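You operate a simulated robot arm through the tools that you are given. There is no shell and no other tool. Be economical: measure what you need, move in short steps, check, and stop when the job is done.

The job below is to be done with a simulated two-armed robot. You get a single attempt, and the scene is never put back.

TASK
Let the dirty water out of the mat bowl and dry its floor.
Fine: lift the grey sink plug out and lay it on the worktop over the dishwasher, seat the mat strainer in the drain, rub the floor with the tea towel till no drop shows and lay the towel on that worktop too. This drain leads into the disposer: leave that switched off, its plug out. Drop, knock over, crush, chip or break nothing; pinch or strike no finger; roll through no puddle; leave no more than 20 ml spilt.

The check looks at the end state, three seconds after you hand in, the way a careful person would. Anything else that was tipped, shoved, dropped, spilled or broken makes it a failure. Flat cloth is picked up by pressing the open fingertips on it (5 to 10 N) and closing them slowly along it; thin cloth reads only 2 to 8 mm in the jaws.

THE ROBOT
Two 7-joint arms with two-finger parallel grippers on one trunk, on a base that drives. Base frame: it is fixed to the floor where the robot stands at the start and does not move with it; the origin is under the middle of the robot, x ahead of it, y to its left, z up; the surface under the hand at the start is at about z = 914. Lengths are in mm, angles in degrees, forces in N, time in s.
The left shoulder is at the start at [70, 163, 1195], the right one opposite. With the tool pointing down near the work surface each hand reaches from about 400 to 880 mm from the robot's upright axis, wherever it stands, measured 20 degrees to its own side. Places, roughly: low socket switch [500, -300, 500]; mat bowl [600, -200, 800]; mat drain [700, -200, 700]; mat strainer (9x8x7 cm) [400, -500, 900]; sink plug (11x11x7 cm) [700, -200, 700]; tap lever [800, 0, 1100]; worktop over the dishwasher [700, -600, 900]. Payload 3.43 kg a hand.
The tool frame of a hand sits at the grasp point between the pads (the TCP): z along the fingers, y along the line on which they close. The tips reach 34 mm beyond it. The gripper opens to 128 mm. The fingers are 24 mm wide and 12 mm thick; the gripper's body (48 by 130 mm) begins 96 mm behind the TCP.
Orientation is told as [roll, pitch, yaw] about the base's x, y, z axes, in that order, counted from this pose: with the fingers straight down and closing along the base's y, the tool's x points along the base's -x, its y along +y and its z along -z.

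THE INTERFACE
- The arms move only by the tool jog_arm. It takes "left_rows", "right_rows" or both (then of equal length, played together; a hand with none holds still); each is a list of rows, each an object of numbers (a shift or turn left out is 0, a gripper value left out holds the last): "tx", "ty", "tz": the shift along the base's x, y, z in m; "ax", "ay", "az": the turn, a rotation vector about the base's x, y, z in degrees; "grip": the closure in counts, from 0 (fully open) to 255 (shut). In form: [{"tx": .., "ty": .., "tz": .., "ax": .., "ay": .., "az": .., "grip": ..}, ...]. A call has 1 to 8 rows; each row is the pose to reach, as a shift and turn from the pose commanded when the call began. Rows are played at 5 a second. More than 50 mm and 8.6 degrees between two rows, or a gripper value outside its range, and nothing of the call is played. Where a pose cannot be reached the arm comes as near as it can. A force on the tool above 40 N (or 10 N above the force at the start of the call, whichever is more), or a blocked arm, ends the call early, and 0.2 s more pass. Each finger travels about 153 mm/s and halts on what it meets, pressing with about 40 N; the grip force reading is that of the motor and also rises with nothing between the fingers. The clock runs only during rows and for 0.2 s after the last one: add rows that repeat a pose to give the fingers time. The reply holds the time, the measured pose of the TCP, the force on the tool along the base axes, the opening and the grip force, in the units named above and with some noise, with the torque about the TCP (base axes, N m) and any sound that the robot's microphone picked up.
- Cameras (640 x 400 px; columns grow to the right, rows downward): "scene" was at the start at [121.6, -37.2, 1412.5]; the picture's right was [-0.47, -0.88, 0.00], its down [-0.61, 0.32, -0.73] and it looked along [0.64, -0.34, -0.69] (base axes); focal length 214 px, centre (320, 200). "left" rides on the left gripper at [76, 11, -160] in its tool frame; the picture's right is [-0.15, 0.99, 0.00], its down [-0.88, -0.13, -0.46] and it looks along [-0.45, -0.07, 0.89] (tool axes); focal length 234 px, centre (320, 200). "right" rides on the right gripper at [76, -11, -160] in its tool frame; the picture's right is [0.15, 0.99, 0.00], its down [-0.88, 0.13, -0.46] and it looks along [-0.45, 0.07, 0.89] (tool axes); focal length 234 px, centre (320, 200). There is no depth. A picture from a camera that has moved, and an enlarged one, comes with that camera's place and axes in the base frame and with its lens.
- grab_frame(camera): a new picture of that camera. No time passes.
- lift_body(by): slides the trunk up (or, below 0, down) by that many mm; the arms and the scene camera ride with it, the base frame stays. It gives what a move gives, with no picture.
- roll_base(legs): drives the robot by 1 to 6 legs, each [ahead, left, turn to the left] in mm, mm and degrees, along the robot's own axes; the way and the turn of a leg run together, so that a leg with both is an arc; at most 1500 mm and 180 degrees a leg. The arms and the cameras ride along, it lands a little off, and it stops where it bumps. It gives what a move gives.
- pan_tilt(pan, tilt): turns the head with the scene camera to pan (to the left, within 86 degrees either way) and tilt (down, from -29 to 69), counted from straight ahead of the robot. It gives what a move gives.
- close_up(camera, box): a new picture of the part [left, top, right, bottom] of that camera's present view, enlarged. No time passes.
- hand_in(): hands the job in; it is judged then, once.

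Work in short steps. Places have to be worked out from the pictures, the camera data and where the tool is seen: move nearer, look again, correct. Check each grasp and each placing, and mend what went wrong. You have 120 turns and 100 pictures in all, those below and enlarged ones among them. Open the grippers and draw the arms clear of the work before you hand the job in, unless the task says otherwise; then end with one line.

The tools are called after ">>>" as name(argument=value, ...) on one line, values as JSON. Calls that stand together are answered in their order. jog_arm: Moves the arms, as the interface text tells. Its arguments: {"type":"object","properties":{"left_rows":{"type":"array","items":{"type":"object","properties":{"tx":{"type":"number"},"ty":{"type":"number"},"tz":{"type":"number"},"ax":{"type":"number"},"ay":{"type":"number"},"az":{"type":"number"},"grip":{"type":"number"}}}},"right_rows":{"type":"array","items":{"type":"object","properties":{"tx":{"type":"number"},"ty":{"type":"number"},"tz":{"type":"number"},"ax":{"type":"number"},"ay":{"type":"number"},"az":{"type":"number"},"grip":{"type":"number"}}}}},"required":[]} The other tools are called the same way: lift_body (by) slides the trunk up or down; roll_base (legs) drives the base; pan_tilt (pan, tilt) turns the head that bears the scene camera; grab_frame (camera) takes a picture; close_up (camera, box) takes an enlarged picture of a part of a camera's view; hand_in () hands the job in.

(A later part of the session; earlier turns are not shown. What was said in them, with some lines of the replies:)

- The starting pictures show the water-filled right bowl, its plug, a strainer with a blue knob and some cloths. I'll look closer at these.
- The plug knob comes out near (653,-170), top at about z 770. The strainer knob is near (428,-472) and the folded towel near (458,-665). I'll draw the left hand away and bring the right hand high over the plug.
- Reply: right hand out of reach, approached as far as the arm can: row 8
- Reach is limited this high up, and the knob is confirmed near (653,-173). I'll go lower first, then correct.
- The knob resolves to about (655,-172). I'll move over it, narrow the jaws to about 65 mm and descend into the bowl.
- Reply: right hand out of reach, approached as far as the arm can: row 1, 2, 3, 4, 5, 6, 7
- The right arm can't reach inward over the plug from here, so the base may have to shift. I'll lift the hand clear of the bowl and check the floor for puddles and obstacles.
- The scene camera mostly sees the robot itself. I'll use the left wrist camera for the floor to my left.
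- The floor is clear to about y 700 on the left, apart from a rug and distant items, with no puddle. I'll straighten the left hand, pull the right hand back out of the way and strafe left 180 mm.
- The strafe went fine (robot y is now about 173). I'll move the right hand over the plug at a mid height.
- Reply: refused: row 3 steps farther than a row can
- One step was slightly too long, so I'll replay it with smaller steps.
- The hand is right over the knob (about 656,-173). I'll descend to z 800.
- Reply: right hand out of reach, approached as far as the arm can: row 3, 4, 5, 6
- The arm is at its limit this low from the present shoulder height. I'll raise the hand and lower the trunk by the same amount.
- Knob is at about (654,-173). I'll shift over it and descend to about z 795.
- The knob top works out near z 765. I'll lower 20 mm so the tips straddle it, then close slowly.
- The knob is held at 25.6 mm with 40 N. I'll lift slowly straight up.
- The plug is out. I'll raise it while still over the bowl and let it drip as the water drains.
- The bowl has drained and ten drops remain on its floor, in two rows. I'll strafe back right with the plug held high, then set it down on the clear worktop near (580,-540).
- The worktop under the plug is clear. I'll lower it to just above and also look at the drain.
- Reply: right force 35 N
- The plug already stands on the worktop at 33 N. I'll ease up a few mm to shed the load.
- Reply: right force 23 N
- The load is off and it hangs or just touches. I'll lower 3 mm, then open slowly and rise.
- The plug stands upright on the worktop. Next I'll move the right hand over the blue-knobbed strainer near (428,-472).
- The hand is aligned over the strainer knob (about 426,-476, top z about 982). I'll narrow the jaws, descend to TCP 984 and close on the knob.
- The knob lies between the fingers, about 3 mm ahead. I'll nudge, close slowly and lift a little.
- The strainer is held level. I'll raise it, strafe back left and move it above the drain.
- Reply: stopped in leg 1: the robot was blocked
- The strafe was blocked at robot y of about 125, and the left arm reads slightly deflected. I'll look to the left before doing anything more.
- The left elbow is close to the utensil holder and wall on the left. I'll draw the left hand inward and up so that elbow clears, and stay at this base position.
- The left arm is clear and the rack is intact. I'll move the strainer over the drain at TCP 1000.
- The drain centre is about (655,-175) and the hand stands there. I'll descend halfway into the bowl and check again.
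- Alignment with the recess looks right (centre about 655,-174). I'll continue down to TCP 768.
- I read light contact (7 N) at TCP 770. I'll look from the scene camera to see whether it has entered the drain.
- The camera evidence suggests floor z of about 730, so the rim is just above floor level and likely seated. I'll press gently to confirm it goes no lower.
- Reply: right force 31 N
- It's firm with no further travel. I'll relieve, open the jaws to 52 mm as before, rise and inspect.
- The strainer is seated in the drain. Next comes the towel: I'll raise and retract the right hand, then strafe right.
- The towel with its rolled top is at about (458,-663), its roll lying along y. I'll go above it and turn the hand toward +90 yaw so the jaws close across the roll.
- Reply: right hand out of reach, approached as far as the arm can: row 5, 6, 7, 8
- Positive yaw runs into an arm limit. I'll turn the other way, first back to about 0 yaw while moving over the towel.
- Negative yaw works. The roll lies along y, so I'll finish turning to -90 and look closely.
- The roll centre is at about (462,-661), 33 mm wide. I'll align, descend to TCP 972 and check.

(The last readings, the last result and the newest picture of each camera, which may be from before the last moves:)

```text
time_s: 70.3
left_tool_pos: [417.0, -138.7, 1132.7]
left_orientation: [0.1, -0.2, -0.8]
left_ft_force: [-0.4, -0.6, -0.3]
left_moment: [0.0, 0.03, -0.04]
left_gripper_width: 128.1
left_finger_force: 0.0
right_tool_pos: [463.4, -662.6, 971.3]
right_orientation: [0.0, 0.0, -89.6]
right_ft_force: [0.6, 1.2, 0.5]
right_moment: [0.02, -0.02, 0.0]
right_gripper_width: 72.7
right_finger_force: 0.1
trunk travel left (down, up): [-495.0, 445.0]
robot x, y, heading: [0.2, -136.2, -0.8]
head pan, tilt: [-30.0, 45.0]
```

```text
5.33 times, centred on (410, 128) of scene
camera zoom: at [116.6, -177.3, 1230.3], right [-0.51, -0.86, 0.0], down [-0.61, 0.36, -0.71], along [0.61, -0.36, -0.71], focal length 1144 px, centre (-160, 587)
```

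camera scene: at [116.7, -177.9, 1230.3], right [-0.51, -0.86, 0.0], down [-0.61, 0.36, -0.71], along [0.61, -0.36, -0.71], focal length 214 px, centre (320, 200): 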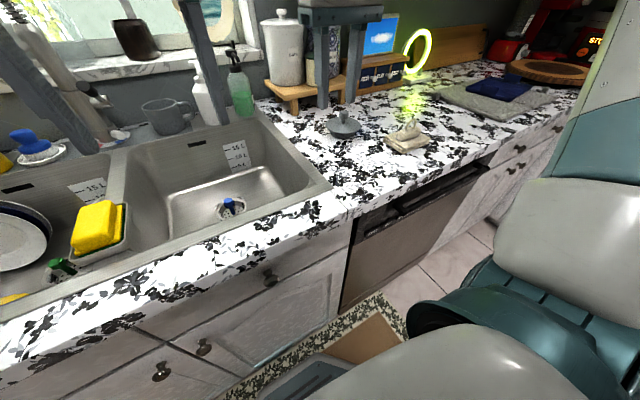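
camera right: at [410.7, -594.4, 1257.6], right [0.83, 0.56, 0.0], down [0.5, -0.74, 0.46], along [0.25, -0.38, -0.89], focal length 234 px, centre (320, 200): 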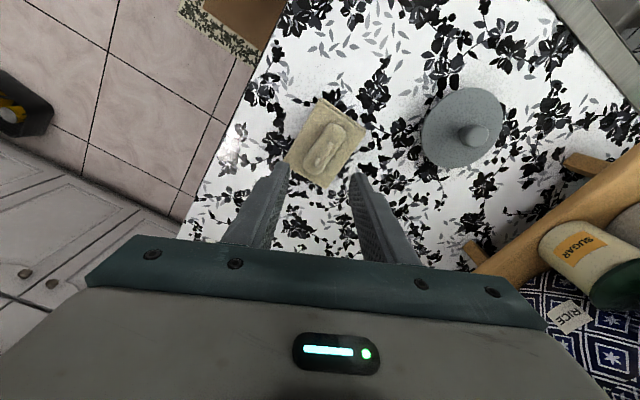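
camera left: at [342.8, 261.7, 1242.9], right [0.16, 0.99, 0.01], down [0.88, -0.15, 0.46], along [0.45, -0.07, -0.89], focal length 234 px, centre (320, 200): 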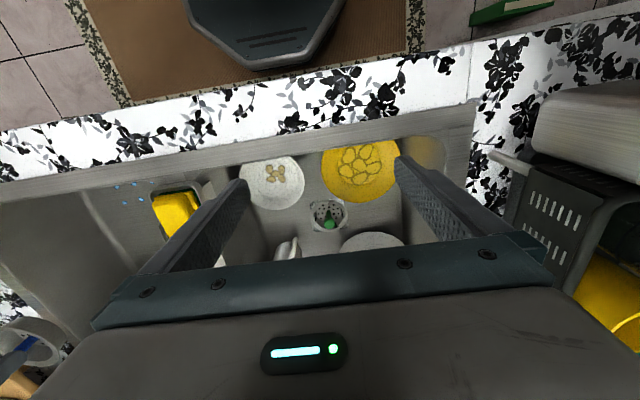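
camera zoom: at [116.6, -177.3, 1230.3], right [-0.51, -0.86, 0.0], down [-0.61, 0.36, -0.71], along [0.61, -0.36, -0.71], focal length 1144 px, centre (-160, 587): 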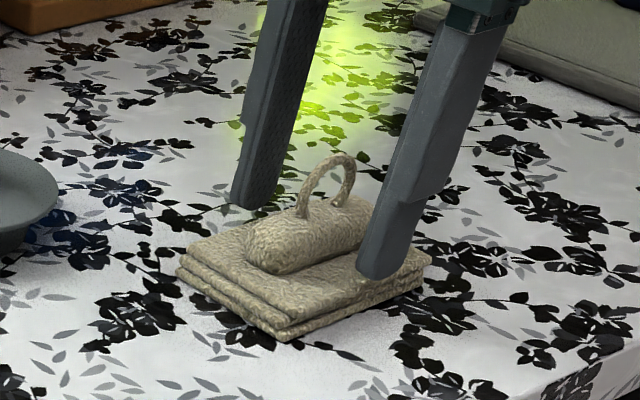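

The fingers straddle the roll. I'll lower 3 mm, close slowly and lift slightly.

>>> jog_arm(right_rows=[{"tz": -0.003}, {"tz": -0.003, "grip": 140}, {"tz": -0.003, "grip": 165}, {"tz": -0.003, "grip": 190}, {"tz": -0.003, "grip": 215}, {"tz": -0.003, "grip": 230}, {"tz": -0.003, "grip": 230}, {"tz": 0.015, "grip": 230}])

>>> close_up(camera="scene", box=[350, 90, 470, 165])

```text
time_s: 72.1
left_tool_pos: [417.6, -138.1, 1132.8]
left_orientation: [0.1, -0.1, -0.9]
left_ft_force: [-0.3, 0.2, -0.4]
left_moment: [-0.03, -0.01, -0.03]
left_gripper_width: 128.0
left_finger_force: 0.0
right_tool_pos: [460.5, -661.6, 988.2]
right_orientation: [0.0, 0.0, -89.5]
right_ft_force: [0.1, -0.1, -0.6]
right_moment: [0.0, -0.02, 0.0]
right_gripper_width: 28.9
right_finger_force: 39.8
trunk travel left (down, up): [-495.0, 445.0]
robot x, y, heading: [-3.0, -139.8, -0.5]
head pan, tilt: [-30.0, 45.0]
```

```text
5.33 times, centred on (410, 128) of scene
camera zoom: at [116.3, -176.9, 1230.3], right [-0.51, -0.86, 0.0], down [-0.61, 0.36, -0.71], along [0.61, -0.36, -0.71], focal length 1144 px, centre (-160, 587)
```

zoom: 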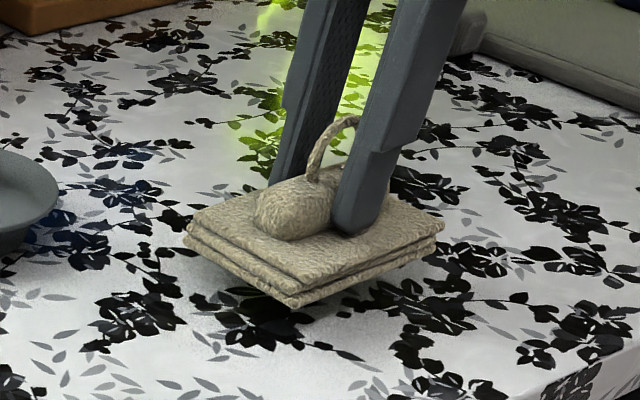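

The towel is held firmly at 29 mm, its underside about 54 mm below the TCP. I'll raise it, strafe left, then move above the drops.

>>> jog_arm(right_rows=[{"tz": 0.045}, {"tz": 0.09}, {"tz": 0.1}])

>>> roll_base(legs=[[0, 200, 0]])

>>> jog_arm(right_rows=[{"tx": 0.01, "ty": 0.04}, {"tx": 0.02, "ty": 0.08}, {"tx": 0.03, "ty": 0.12}, {"tx": 0.04, "ty": 0.16}, {"tx": 0.05, "ty": 0.2}, {"tx": 0.053, "ty": 0.22}, {"tx": 0.053, "ty": 0.22}])

>>> grab_frame(camera="right")

>>> grab_frame(camera="scene")

```text
time_s: 72.9
left_tool_pos: [417.1, -139.6, 1131.7]
left_orientation: [0.1, -0.3, -0.9]
left_ft_force: [0.5, -0.8, -0.2]
left_moment: [0.02, -0.04, 0.01]
left_gripper_width: 127.8
left_finger_force: 0.1
right_tool_pos: [461.8, -662.2, 1089.8]
right_orientation: [-0.1, 0.0, -89.4]
right_ft_force: [0.4, -0.2, 0.0]
right_moment: [0.03, 0.02, -0.01]
right_gripper_width: 28.6
right_finger_force: 41.3
trunk travel left (down, up): [-495.0, 445.0]
robot x, y, heading: [2.9, -138.4, -0.5]
head pan, tilt: [-30.0, 45.0]
```

```text
time_s: 74.5
left_tool_pos: [419.2, 60.2, 1133.3]
left_orientation: [0.1, -0.2, -0.9]
left_ft_force: [0.4, -0.5, -0.1]
left_moment: [0.0, 0.0, 0.0]
left_gripper_width: 128.2
left_finger_force: 0.0
right_tool_pos: [463.4, -463.0, 1088.9]
right_orientation: [0.0, 0.0, -89.4]
right_ft_force: [0.1, 0.1, -0.6]
right_moment: [0.01, 0.03, -0.02]
right_gripper_width: 28.7
right_finger_force: 39.9
trunk travel left (down, up): [-495.0, 445.0]
robot x, y, heading: [-1.8, 62.0, -0.4]
head pan, tilt: [-30.0, 45.0]
```

```text
time_s: 76.1
left_tool_pos: [418.6, 59.2, 1132.4]
left_orientation: [0.1, -0.3, -0.9]
left_ft_force: [-0.2, 0.5, 0.4]
left_moment: [-0.01, -0.01, -0.05]
left_gripper_width: 128.1
left_finger_force: 0.1
right_tool_pos: [518.6, -243.9, 1090.2]
right_orientation: [-0.1, 0.0, -89.5]
right_ft_force: [0.8, -0.4, -0.1]
right_moment: [-0.01, 0.0, 0.02]
right_gripper_width: 28.6
right_finger_force: 40.2
trunk travel left (down, up): [-495.0, 445.0]
robot x, y, heading: [-0.4, 60.2, -0.6]
head pan, tilt: [-30.0, 45.0]
```

```text
35 pictures are left
camera right: at [505.1, -168.3, 1251.4], right [0.99, 0.16, 0.0], down [0.14, -0.88, 0.45], along [0.07, -0.45, -0.89], focal length 234 px, centre (320, 200)
```

right: 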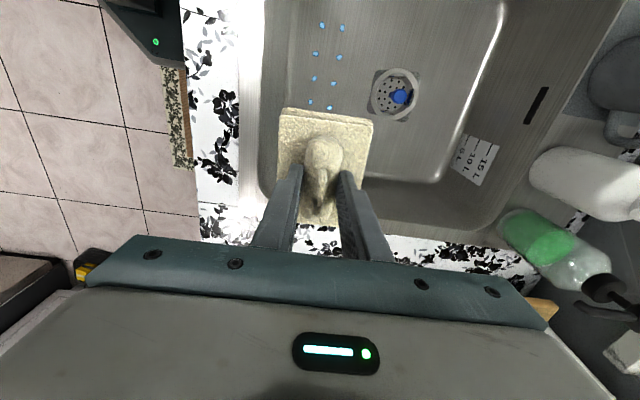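

```text
34 pictures are left
camera scene: at [118.4, 20.8, 1230.2], right [-0.51, -0.86, 0.0], down [-0.61, 0.36, -0.71], along [0.61, -0.36, -0.71], focal length 214 px, centre (320, 200)
```

scene: 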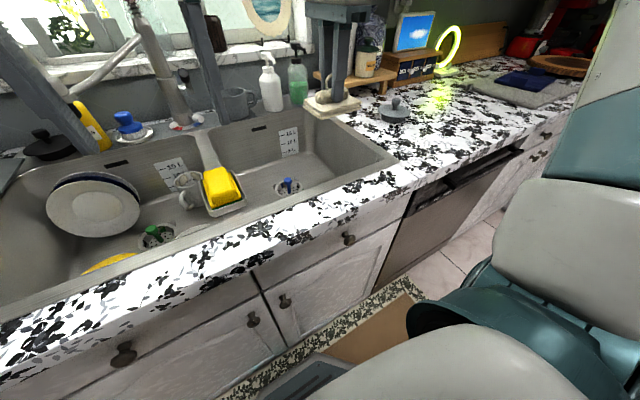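

The drops are at x of about 490 to 533 and y of about -80 to -254. I'll go down over the right-hand end of the rows to TCP 800.

>>> jog_arm(right_rows=[{"tx": -0.003, "ty": -0.008, "tz": -0.045}, {"tx": -0.003, "ty": -0.008, "tz": -0.09}, {"tx": -0.003, "ty": -0.008, "tz": -0.135}, {"tx": -0.003, "ty": -0.008, "tz": -0.18}, {"tx": -0.003, "ty": -0.008, "tz": -0.22}, {"tx": -0.003, "ty": -0.008, "tz": -0.26}, {"tx": -0.003, "ty": -0.008, "tz": -0.285}, {"tx": -0.003, "ty": -0.008, "tz": -0.285}])

>>> grab_frame(camera="right")

>>> close_up(camera="scene", box=[200, 90, 440, 240])

```text
time_s: 77.9
left_tool_pos: [419.3, 59.1, 1132.1]
left_orientation: [0.0, -0.1, -0.9]
left_ft_force: [0.5, 0.0, 0.1]
left_moment: [0.0, 0.0, 0.01]
left_gripper_width: 128.0
left_finger_force: 0.1
right_tool_pos: [512.5, -251.6, 806.2]
right_orientation: [0.0, 0.0, -89.4]
right_ft_force: [-0.1, 0.6, -0.2]
right_moment: [-0.01, -0.04, 0.02]
right_gripper_width: 29.0
right_finger_force: 40.2
trunk travel left (down, up): [-495.0, 445.0]
robot x, y, heading: [-0.8, 57.3, -0.3]
head pan, tilt: [-30.0, 45.0]
```

```text
33 pictures are left
camera right: at [499.5, -175.9, 965.5], right [0.99, 0.16, 0.0], down [0.14, -0.88, 0.46], along [0.07, -0.45, -0.89], focal length 234 px, centre (320, 200)
```

right: 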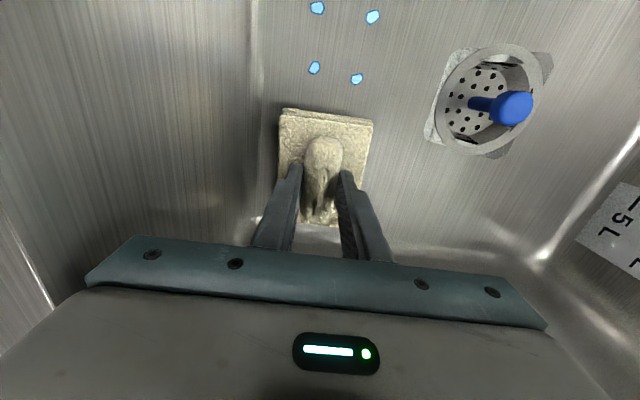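

```text
2.67 times, centred on (320, 165) of scene
camera zoom: at [118.1, 21.2, 1230.3], right [-0.51, -0.86, 0.0], down [-0.61, 0.36, -0.71], along [0.61, -0.36, -0.71], focal length 572 px, centre (320, 293)
```

zoom: 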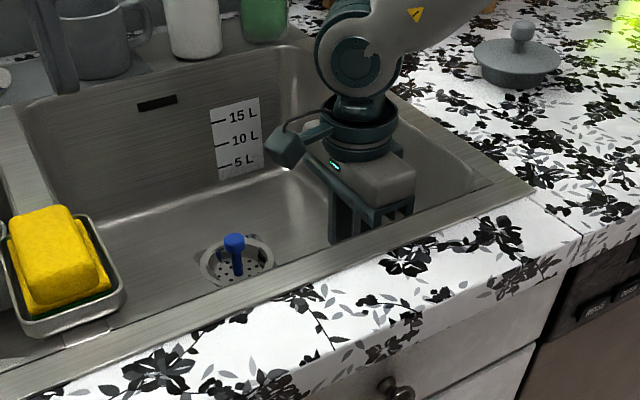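

Clear of the walls. I'll press down stepwise until a few newtons show.

>>> jog_arm(right_rows=[{"tz": -0.006}, {"tz": -0.012}, {"tz": -0.016}, {"tz": -0.019}, {"tz": -0.019}])

```text
time_s: 79.1
left_tool_pos: [419.2, 59.8, 1132.6]
left_orientation: [0.0, -0.1, -0.8]
left_ft_force: [0.1, -0.6, -1.2]
left_moment: [0.01, 0.01, 0.01]
left_gripper_width: 127.9
left_finger_force: 0.2
right_tool_pos: [512.5, -251.5, 785.6]
right_orientation: [0.0, 0.0, -89.4]
right_ft_force: [-0.3, -0.8, -0.8]
right_moment: [0.0, -0.04, -0.03]
right_gripper_width: 28.6
right_finger_force: 39.6
trunk travel left (down, up): [-495.0, 445.0]
robot x, y, heading: [0.3, 63.8, -0.4]
head pan, tilt: [-30.0, 45.0]
```

>>> jog_arm(right_rows=[{"tz": -0.004}, {"tz": -0.008}, {"tz": -0.012}, {"tz": -0.012}])

```text
time_s: 80.1
left_tool_pos: [416.2, 59.7, 1132.8]
left_orientation: [0.1, -0.3, -0.9]
left_ft_force: [-0.1, -0.2, 0.0]
left_moment: [-0.02, 0.02, 0.01]
left_gripper_width: 128.0
left_finger_force: 0.1
right_tool_pos: [513.0, -252.7, 777.9]
right_orientation: [0.5, -0.2, -89.5]
right_ft_force: [-9.1, -2.0, 24.6]
right_moment: [0.37, 0.73, 0.13]
right_gripper_width: 28.6
right_finger_force: 40.4
trunk travel left (down, up): [-495.0, 445.0]
robot x, y, heading: [0.2, 60.5, -0.7]
head pan, tilt: [-30.0, 45.0]
stopped in row 4 (right hand): the force on the tool passed its limit at 43 N (the readings are from after the stop); the commanded pose is now the measured one
```

Contact is at TCP of about 779, so the floor is at about 725. I'll ease off 1.5 mm and sweep toward +y to about y=-135.

>>> jog_arm(right_rows=[{"tz": 0.0015}, {"tz": 0.0015, "ty": 0.017}, {"tz": 0.0015, "ty": 0.034}, {"tz": 0.0015, "ty": 0.051}, {"tz": 0.0015, "ty": 0.068}, {"tz": 0.0015, "ty": 0.085}, {"tz": 0.0015, "ty": 0.102}, {"tz": 0.0015, "ty": 0.119}])

>>> grab_frame(camera="right")

>>> close_up(camera="scene", box=[180, 90, 420, 240])

```text
time_s: 81.9
left_tool_pos: [417.0, 58.0, 1133.9]
left_orientation: [0.0, -0.3, -0.9]
left_ft_force: [-0.5, -0.5, -0.8]
left_moment: [0.03, 0.03, -0.01]
left_gripper_width: 127.6
left_finger_force: 0.0
right_tool_pos: [513.5, -133.0, 779.2]
right_orientation: [0.4, -0.1, -89.6]
right_ft_force: [0.8, -14.7, 32.3]
right_moment: [-0.32, 0.32, 0.21]
right_gripper_width: 28.7
right_finger_force: 39.8
trunk travel left (down, up): [-495.0, 445.0]
robot x, y, heading: [-2.9, 62.6, -0.5]
head pan, tilt: [-30.0, 45.0]
```

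```text
31 pictures are left
camera right: at [499.8, -57.1, 938.5], right [0.99, 0.15, 0.01], down [0.13, -0.88, 0.46], along [0.08, -0.45, -0.89], focal length 234 px, centre (320, 200)
```

right: 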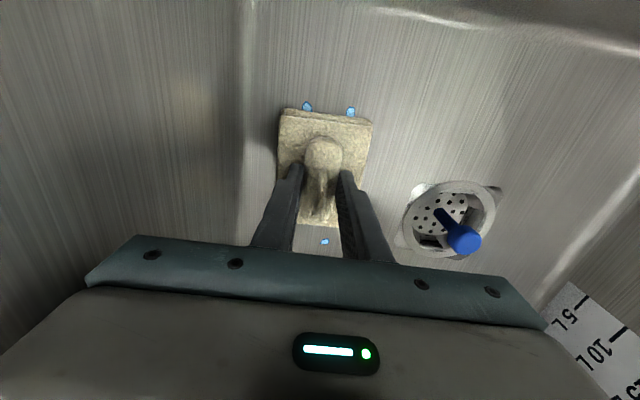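

```text
2.67 times, centred on (300, 165) of scene
camera zoom: at [115.5, 20.3, 1230.7], right [-0.51, -0.86, 0.0], down [-0.61, 0.36, -0.71], along [0.61, -0.36, -0.71], focal length 572 px, centre (373, 293)
```

zoom: 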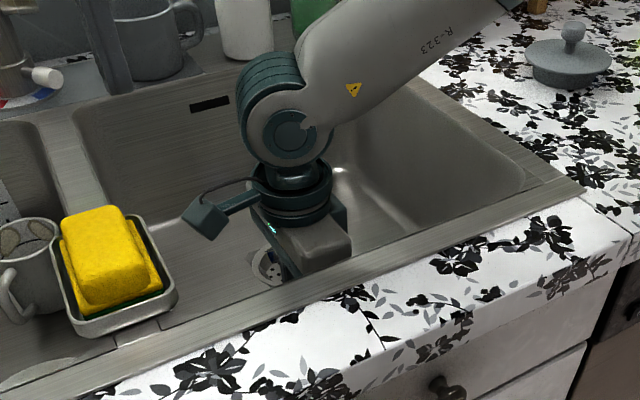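

Most drops are gone. Two remain just past the towel edge and one partly rubbed near (532,-214). I'll ease the pressure, rub 10 mm further, then sweep back.

>>> jog_arm(right_rows=[{"tz": 0.002, "ty": 0.005}, {"tz": 0.002, "ty": 0.01}, {"tz": 0.002, "ty": 0.0}, {"tz": 0.002, "ty": 0.01}, {"tz": 0.002, "ty": -0.01}, {"tz": 0.002, "ty": -0.03}, {"tz": 0.002, "ty": -0.05}, {"tz": 0.002, "ty": -0.07}])

>>> jog_arm(right_rows=[{"ty": -0.015}, {"ty": -0.03}, {"ty": -0.045}, {"ty": -0.06}, {"ty": -0.045}, {"ty": -0.025}, {"ty": -0.005}, {"ty": 0.0}])

>>> grab_frame(camera="right")

```text
time_s: 83.7
left_tool_pos: [419.7, 57.9, 1131.6]
left_orientation: [0.1, -0.1, -0.9]
left_ft_force: [-0.3, 0.2, 0.0]
left_moment: [-0.02, 0.0, -0.02]
left_gripper_width: 128.1
left_finger_force: 0.1
right_tool_pos: [514.0, -203.3, 779.7]
right_orientation: [0.2, -0.1, -89.5]
right_ft_force: [-0.9, -0.2, -0.5]
right_moment: [0.02, -0.03, -0.01]
right_gripper_width: 28.7
right_finger_force: 40.0
trunk travel left (down, up): [-495.0, 445.0]
robot x, y, heading: [4.0, 60.4, -0.6]
head pan, tilt: [-30.0, 45.0]
```

```text
time_s: 85.5
left_tool_pos: [418.7, 59.1, 1133.0]
left_orientation: [0.1, -0.1, -0.9]
left_ft_force: [-0.4, 0.1, 0.8]
left_moment: [-0.01, 0.01, -0.02]
left_gripper_width: 128.0
left_finger_force: 0.0
right_tool_pos: [514.2, -203.8, 778.1]
right_orientation: [0.3, 0.1, -89.5]
right_ft_force: [0.0, -0.4, -0.7]
right_moment: [-0.03, 0.01, -0.06]
right_gripper_width: 28.6
right_finger_force: 40.0
trunk travel left (down, up): [-495.0, 445.0]
robot x, y, heading: [1.5, 59.3, -0.5]
head pan, tilt: [-30.0, 45.0]
```

```text
29 pictures are left
camera right: at [501.2, -127.4, 939.0], right [0.99, 0.15, 0.01], down [0.14, -0.88, 0.46], along [0.08, -0.45, -0.89], focal length 234 px, centre (320, 200)
```

right: 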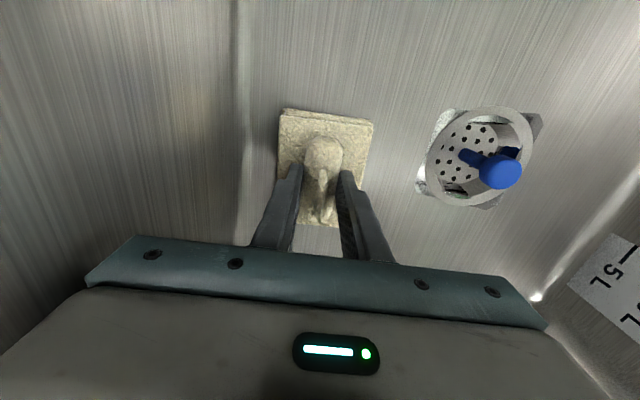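

The end drops are gone. I'll lift the towel to see whether anything is left beneath and behind it.

>>> jog_arm(right_rows=[{"tz": 0.045}, {"tz": 0.09}, {"tz": 0.135}, {"tz": 0.18}, {"tz": 0.225, "ty": -0.02}, {"tz": 0.27, "ty": -0.04}, {"tz": 0.3, "ty": -0.07}, {"tz": 0.3, "ty": -0.1}])

>>> grab_frame(camera="right")

>>> grab_frame(camera="left")

```text
time_s: 87.3
left_tool_pos: [419.8, 58.2, 1131.7]
left_orientation: [0.1, -0.2, -0.9]
left_ft_force: [0.2, -0.6, -0.1]
left_moment: [0.04, -0.02, -0.02]
left_gripper_width: 128.1
left_finger_force: 0.1
right_tool_pos: [512.6, -302.8, 1079.8]
right_orientation: [0.4, 0.0, -89.6]
right_ft_force: [-1.0, -0.4, 0.2]
right_moment: [0.04, 0.01, 0.01]
right_gripper_width: 28.6
right_finger_force: 40.2
trunk travel left (down, up): [-495.0, 445.0]
robot x, y, heading: [-3.9, 60.6, -0.6]
head pan, tilt: [-30.0, 45.0]
```

```text
28 pictures are left
camera right: at [499.7, -227.2, 1240.7], right [0.99, 0.16, 0.01], down [0.14, -0.88, 0.46], along [0.08, -0.45, -0.89], focal length 234 px, centre (320, 200)
```

right: 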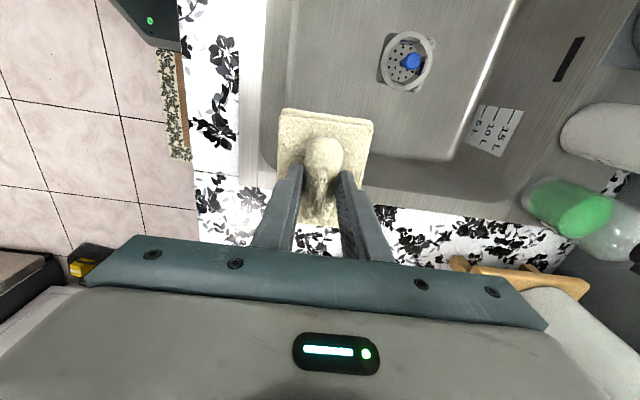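

```text
27 pictures are left
camera left: at [342.2, 71.2, 1291.2], right [0.16, 0.99, 0.0], down [0.88, -0.15, 0.46], along [0.45, -0.07, -0.89], focal length 234 px, centre (320, 200)
```

left: 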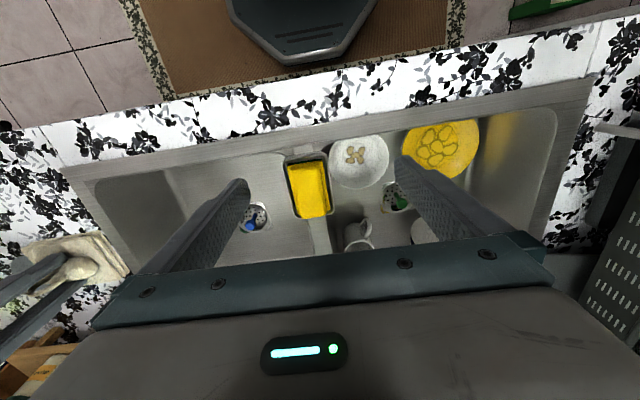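

No drops show in the visible part. I'll enlarge both views to check the whole floor.

>>> close_up(camera="left", box=[80, 130, 320, 280])

>>> close_up(camera="right", box=[240, 0, 480, 150])

```text
2.67 times, centred on (200, 205) of left
camera zoom: at [342.2, 71.2, 1291.2], right [0.16, 0.99, 0.0], down [0.88, -0.15, 0.46], along [0.45, -0.07, -0.89], focal length 624 px, centre (640, 187)
```

zoom: 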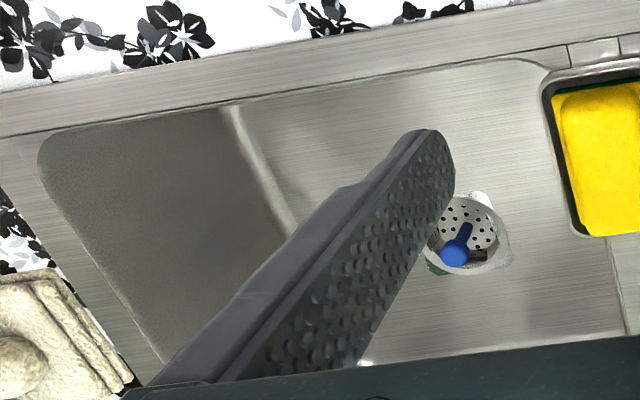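

```text
2.67 times, centred on (360, 75) of right
camera zoom: at [499.7, -227.2, 1240.7], right [0.99, 0.16, 0.01], down [0.14, -0.88, 0.46], along [0.08, -0.45, -0.89], focal length 624 px, centre (213, 533)
```

zoom: 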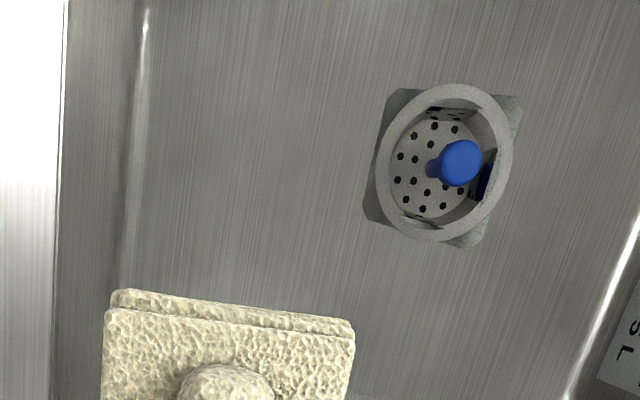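

The floor is clean and the strainer sits well in the drain. I'll carry the towel back to the dishwasher worktop.

>>> roll_base(legs=[[0, -200, 0]])

>>> jog_arm(right_rows=[{"tx": -0.012, "ty": -0.04}, {"tx": -0.025, "ty": -0.08}, {"tx": -0.038, "ty": -0.12}, {"tx": -0.05, "ty": -0.155}, {"tx": -0.05, "ty": -0.155, "tz": -0.04}, {"tx": -0.05, "ty": -0.155, "tz": -0.08}, {"tx": -0.05, "ty": -0.155, "tz": -0.095}, {"tx": -0.05, "ty": -0.155, "tz": -0.095}])

>>> grab_frame(camera="right")

>>> close_up(camera="scene", box=[280, 90, 520, 240])

```text
time_s: 88.9
left_tool_pos: [416.2, -143.7, 1132.6]
left_orientation: [0.1, -0.3, -1.2]
left_ft_force: [-0.1, 0.4, 0.5]
left_moment: [0.03, 0.0, -0.01]
left_gripper_width: 128.0
left_finger_force: 0.1
right_tool_pos: [508.7, -505.6, 1078.9]
right_orientation: [0.3, 0.0, -89.9]
right_ft_force: [0.2, 0.0, -0.5]
right_moment: [0.03, 0.04, -0.02]
right_gripper_width: 28.5
right_finger_force: 40.1
trunk travel left (down, up): [-495.0, 445.0]
robot x, y, heading: [-0.8, -137.5, -0.8]
head pan, tilt: [-30.0, 45.0]
```

```text
time_s: 90.7
left_tool_pos: [417.0, -143.6, 1131.2]
left_orientation: [0.1, -0.1, -1.2]
left_ft_force: [0.2, -0.1, -0.7]
left_moment: [0.01, -0.03, -0.01]
left_gripper_width: 127.9
left_finger_force: 0.1
right_tool_pos: [458.0, -659.3, 985.1]
right_orientation: [0.4, -0.1, -89.8]
right_ft_force: [-0.1, -0.8, -1.1]
right_moment: [-0.02, 0.02, 0.0]
right_gripper_width: 28.7
right_finger_force: 40.0
trunk travel left (down, up): [-495.0, 445.0]
robot x, y, heading: [-2.5, -136.6, -0.9]
head pan, tilt: [-30.0, 45.0]
```

```text
24 pictures are left
camera right: at [445.6, -582.8, 1146.0], right [0.99, 0.15, 0.01], down [0.13, -0.88, 0.46], along [0.07, -0.45, -0.89], focal length 234 px, centre (320, 200)
```

right: 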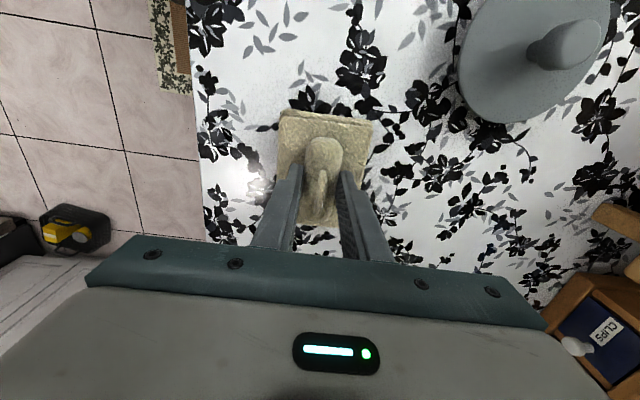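

```text
2.67 times, centred on (400, 165) of scene
camera zoom: at [115.7, -180.5, 1230.3], right [-0.51, -0.86, 0.0], down [-0.61, 0.36, -0.71], along [0.61, -0.36, -0.71], focal length 572 px, centre (107, 293)
```

zoom: 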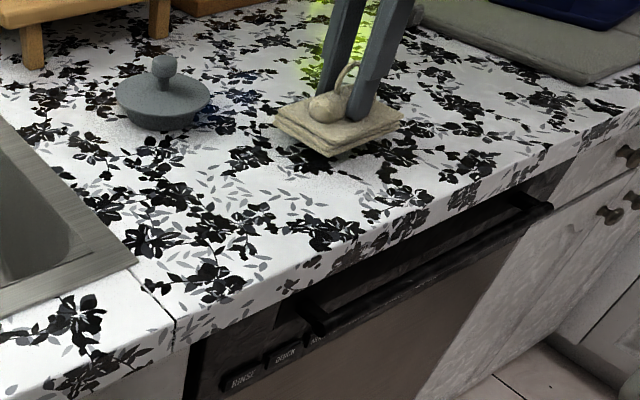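

The towel hangs about 15 mm above its spot over the dishwasher. I'll lower it gently.

>>> jog_arm(right_rows=[{"tz": -0.006}, {"tz": -0.011}, {"tz": -0.015}, {"tz": -0.015}])

```text
time_s: 91.7
left_tool_pos: [416.8, -143.6, 1132.4]
left_orientation: [0.1, -0.2, -1.1]
left_ft_force: [-0.5, -0.4, 0.5]
left_moment: [0.04, 0.03, -0.02]
left_gripper_width: 128.2
left_finger_force: 0.1
right_tool_pos: [458.6, -659.8, 970.9]
right_orientation: [0.3, -0.2, -89.8]
right_ft_force: [0.1, 0.2, -0.7]
right_moment: [-0.02, -0.04, 0.01]
right_gripper_width: 28.6
right_finger_force: 39.8
trunk travel left (down, up): [-495.0, 445.0]
robot x, y, heading: [-2.9, -140.0, -0.9]
head pan, tilt: [-30.0, 45.0]
```

I'll go another 3 mm to touch, then open slowly and rise.

>>> jog_arm(right_rows=[{"tz": -0.003}, {"tz": -0.003}, {"tz": -0.003, "grip": 190}, {"tz": -0.003, "grip": 165}, {"tz": -0.003, "grip": 130}, {"tz": -0.003, "grip": 110}, {"tz": -0.003, "grip": 110}])

>>> jog_arm(right_rows=[{"tz": 0.03}, {"tz": 0.07}, {"tz": 0.11}, {"tz": 0.15}, {"tz": 0.15}])

>>> grab_frame(camera="scene")

>>> grab_frame(camera="right")

```text
time_s: 93.3
left_tool_pos: [417.2, -143.9, 1132.6]
left_orientation: [0.1, -0.2, -1.2]
left_ft_force: [0.8, 0.2, -0.4]
left_moment: [-0.02, 0.0, 0.01]
left_gripper_width: 128.1
left_finger_force: 0.0
right_tool_pos: [459.4, -659.8, 966.2]
right_orientation: [0.3, -0.1, -89.8]
right_ft_force: [0.2, 0.0, -0.8]
right_moment: [-0.01, -0.04, -0.01]
right_gripper_width: 72.5
right_finger_force: 0.0
trunk travel left (down, up): [-495.0, 445.0]
robot x, y, heading: [-3.2, -138.5, -0.7]
head pan, tilt: [-30.0, 45.0]
```

```text
time_s: 94.5
left_tool_pos: [417.3, -143.6, 1131.7]
left_orientation: [0.2, -0.2, -1.1]
left_ft_force: [0.4, 0.2, -0.6]
left_moment: [0.0, -0.01, -0.03]
left_gripper_width: 127.9
left_finger_force: 0.0
right_tool_pos: [456.3, -660.7, 1117.8]
right_orientation: [0.2, 0.1, -89.8]
right_ft_force: [0.3, -0.8, 0.2]
right_moment: [0.01, 0.0, 0.01]
right_gripper_width: 72.7
right_finger_force: 0.1
trunk travel left (down, up): [-495.0, 445.0]
robot x, y, heading: [-3.0, -139.6, -0.9]
head pan, tilt: [-30.0, 45.0]
```

```text
22 pictures are left
camera scene: at [115.9, -181.2, 1230.2], right [-0.51, -0.86, 0.0], down [-0.61, 0.36, -0.71], along [0.61, -0.36, -0.71], focal length 214 px, centre (320, 200)
```

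scene: 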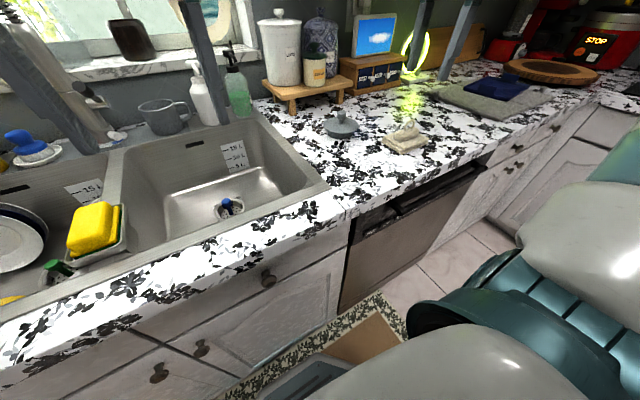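

```text
21 pictures are left
camera right: at [443.9, -583.4, 1278.5], right [0.99, 0.15, 0.0], down [0.13, -0.88, 0.46], along [0.07, -0.45, -0.89], focal length 234 px, centre (320, 200)
```

right: 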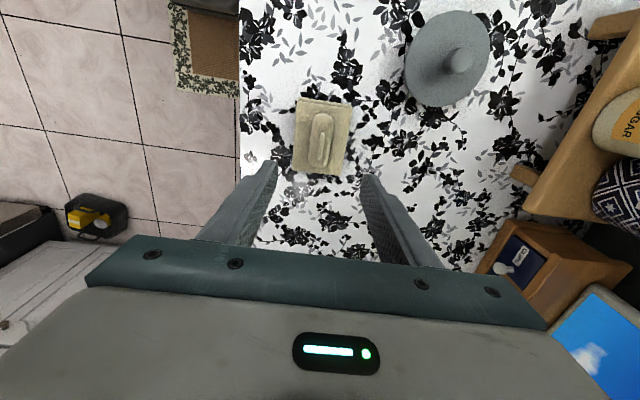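

The towel and plug lie on the worktop. I'll take a last check of the bowl floor and strainer from the left hand, and look at the rack side.

>>> close_up(camera="left", box=[160, 80, 480, 280])

>>> pan_tilt(pan=45, tilt=35)

>>> grab_frame(camera="scene")

```text
2.00 times, centred on (320, 180) of left
camera zoom: at [340.2, -130.5, 1291.2], right [0.17, 0.99, 0.0], down [0.88, -0.15, 0.46], along [0.45, -0.07, -0.89], focal length 468 px, centre (320, 240)
```

zoom: 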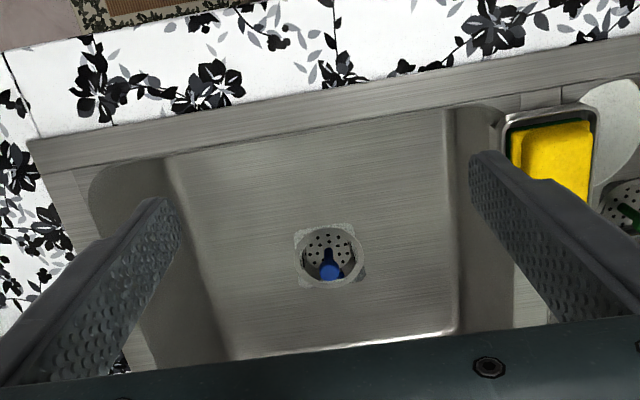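

```text
time_s: 95.9
left_tool_pos: [416.4, -142.7, 1131.8]
left_orientation: [0.1, -0.2, -1.3]
left_ft_force: [-0.4, 0.0, 0.1]
left_moment: [0.02, 0.01, 0.02]
left_gripper_width: 128.1
left_finger_force: 0.1
right_tool_pos: [456.1, -659.2, 1117.9]
right_orientation: [0.3, -0.1, -89.8]
right_ft_force: [0.4, -0.1, -0.3]
right_moment: [0.0, 0.0, -0.01]
right_gripper_width: 72.8
right_finger_force: 0.0
trunk travel left (down, up): [-495.0, 445.0]
robot x, y, heading: [-4.1, -139.5, -0.9]
head pan, tilt: [45.0, 35.0]
```

```text
19 pictures are left
camera scene: at [109.0, -77.5, 1245.1], right [0.7, -0.72, 0.0], down [-0.41, -0.4, -0.82], along [0.59, 0.57, -0.57], focal length 214 px, centre (320, 200)
```

scene: 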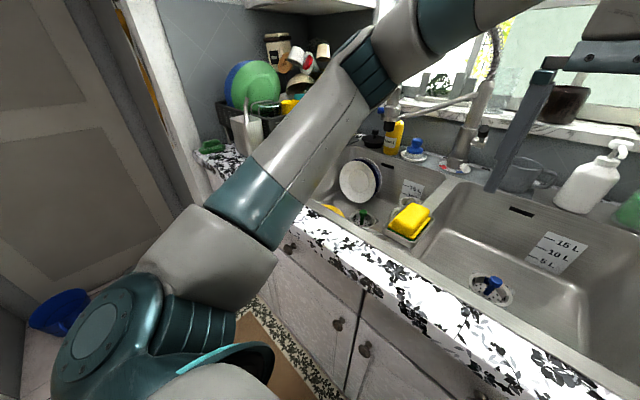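

The bowl is dry and empty with the strainer seated. I'll take one enlarged look at the rack area where the left arm stopped.

>>> close_up(camera="scene", box=[180, 60, 340, 180])

```text
3.33 times, centred on (260, 120) of scene
camera zoom: at [109.0, -77.5, 1245.1], right [0.7, -0.72, 0.0], down [-0.41, -0.4, -0.82], along [0.59, 0.57, -0.57], focal length 715 px, centre (520, 467)
```

zoom: 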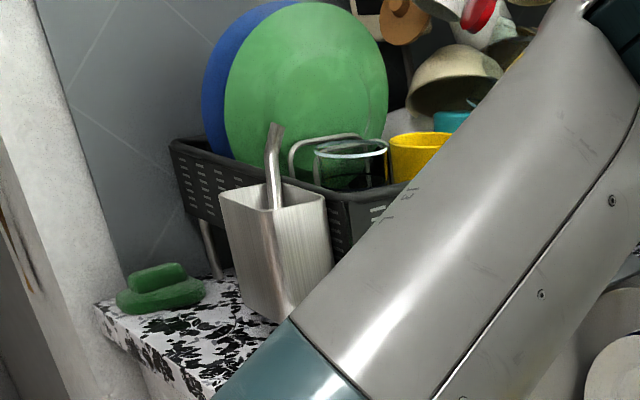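

Everything there stands. I'll open the right gripper fully, draw it up and away, then hand in.

>>> jog_arm(right_rows=[{"tz": 0.03, "grip": 0}, {"tz": 0.06, "tx": -0.02}, {"tz": 0.09, "tx": -0.03}, {"tz": 0.09, "tx": -0.03}])

>>> hand_in()

```text
time_s: 96.9
left_tool_pos: [417.3, -143.7, 1132.8]
left_orientation: [0.2, -0.1, -1.2]
left_ft_force: [-0.3, -0.2, 1.0]
left_moment: [0.02, -0.01, 0.01]
left_gripper_width: 128.3
left_finger_force: 0.0
right_tool_pos: [430.1, -659.5, 1207.9]
right_orientation: [0.2, -0.1, -89.9]
right_ft_force: [0.4, -0.9, 0.5]
right_moment: [-0.01, -0.03, 0.0]
right_gripper_width: 127.9
right_finger_force: 0.1
trunk travel left (down, up): [-495.0, 445.0]
robot x, y, heading: [-1.4, -139.5, -1.0]
head pan, tilt: [45.0, 35.0]
```

```text
The job is handed in.
```

I've handed the job in: the mat bowl is drained and no drops show on its floor, the strainer is in the drain, the plug and towel are on the worktop over the dishwasher, and I left the disposer alone. One strafe to the left was blocked partway, probably by the left arm near the dish rack, but the rack and utensil holder look upright and in place.
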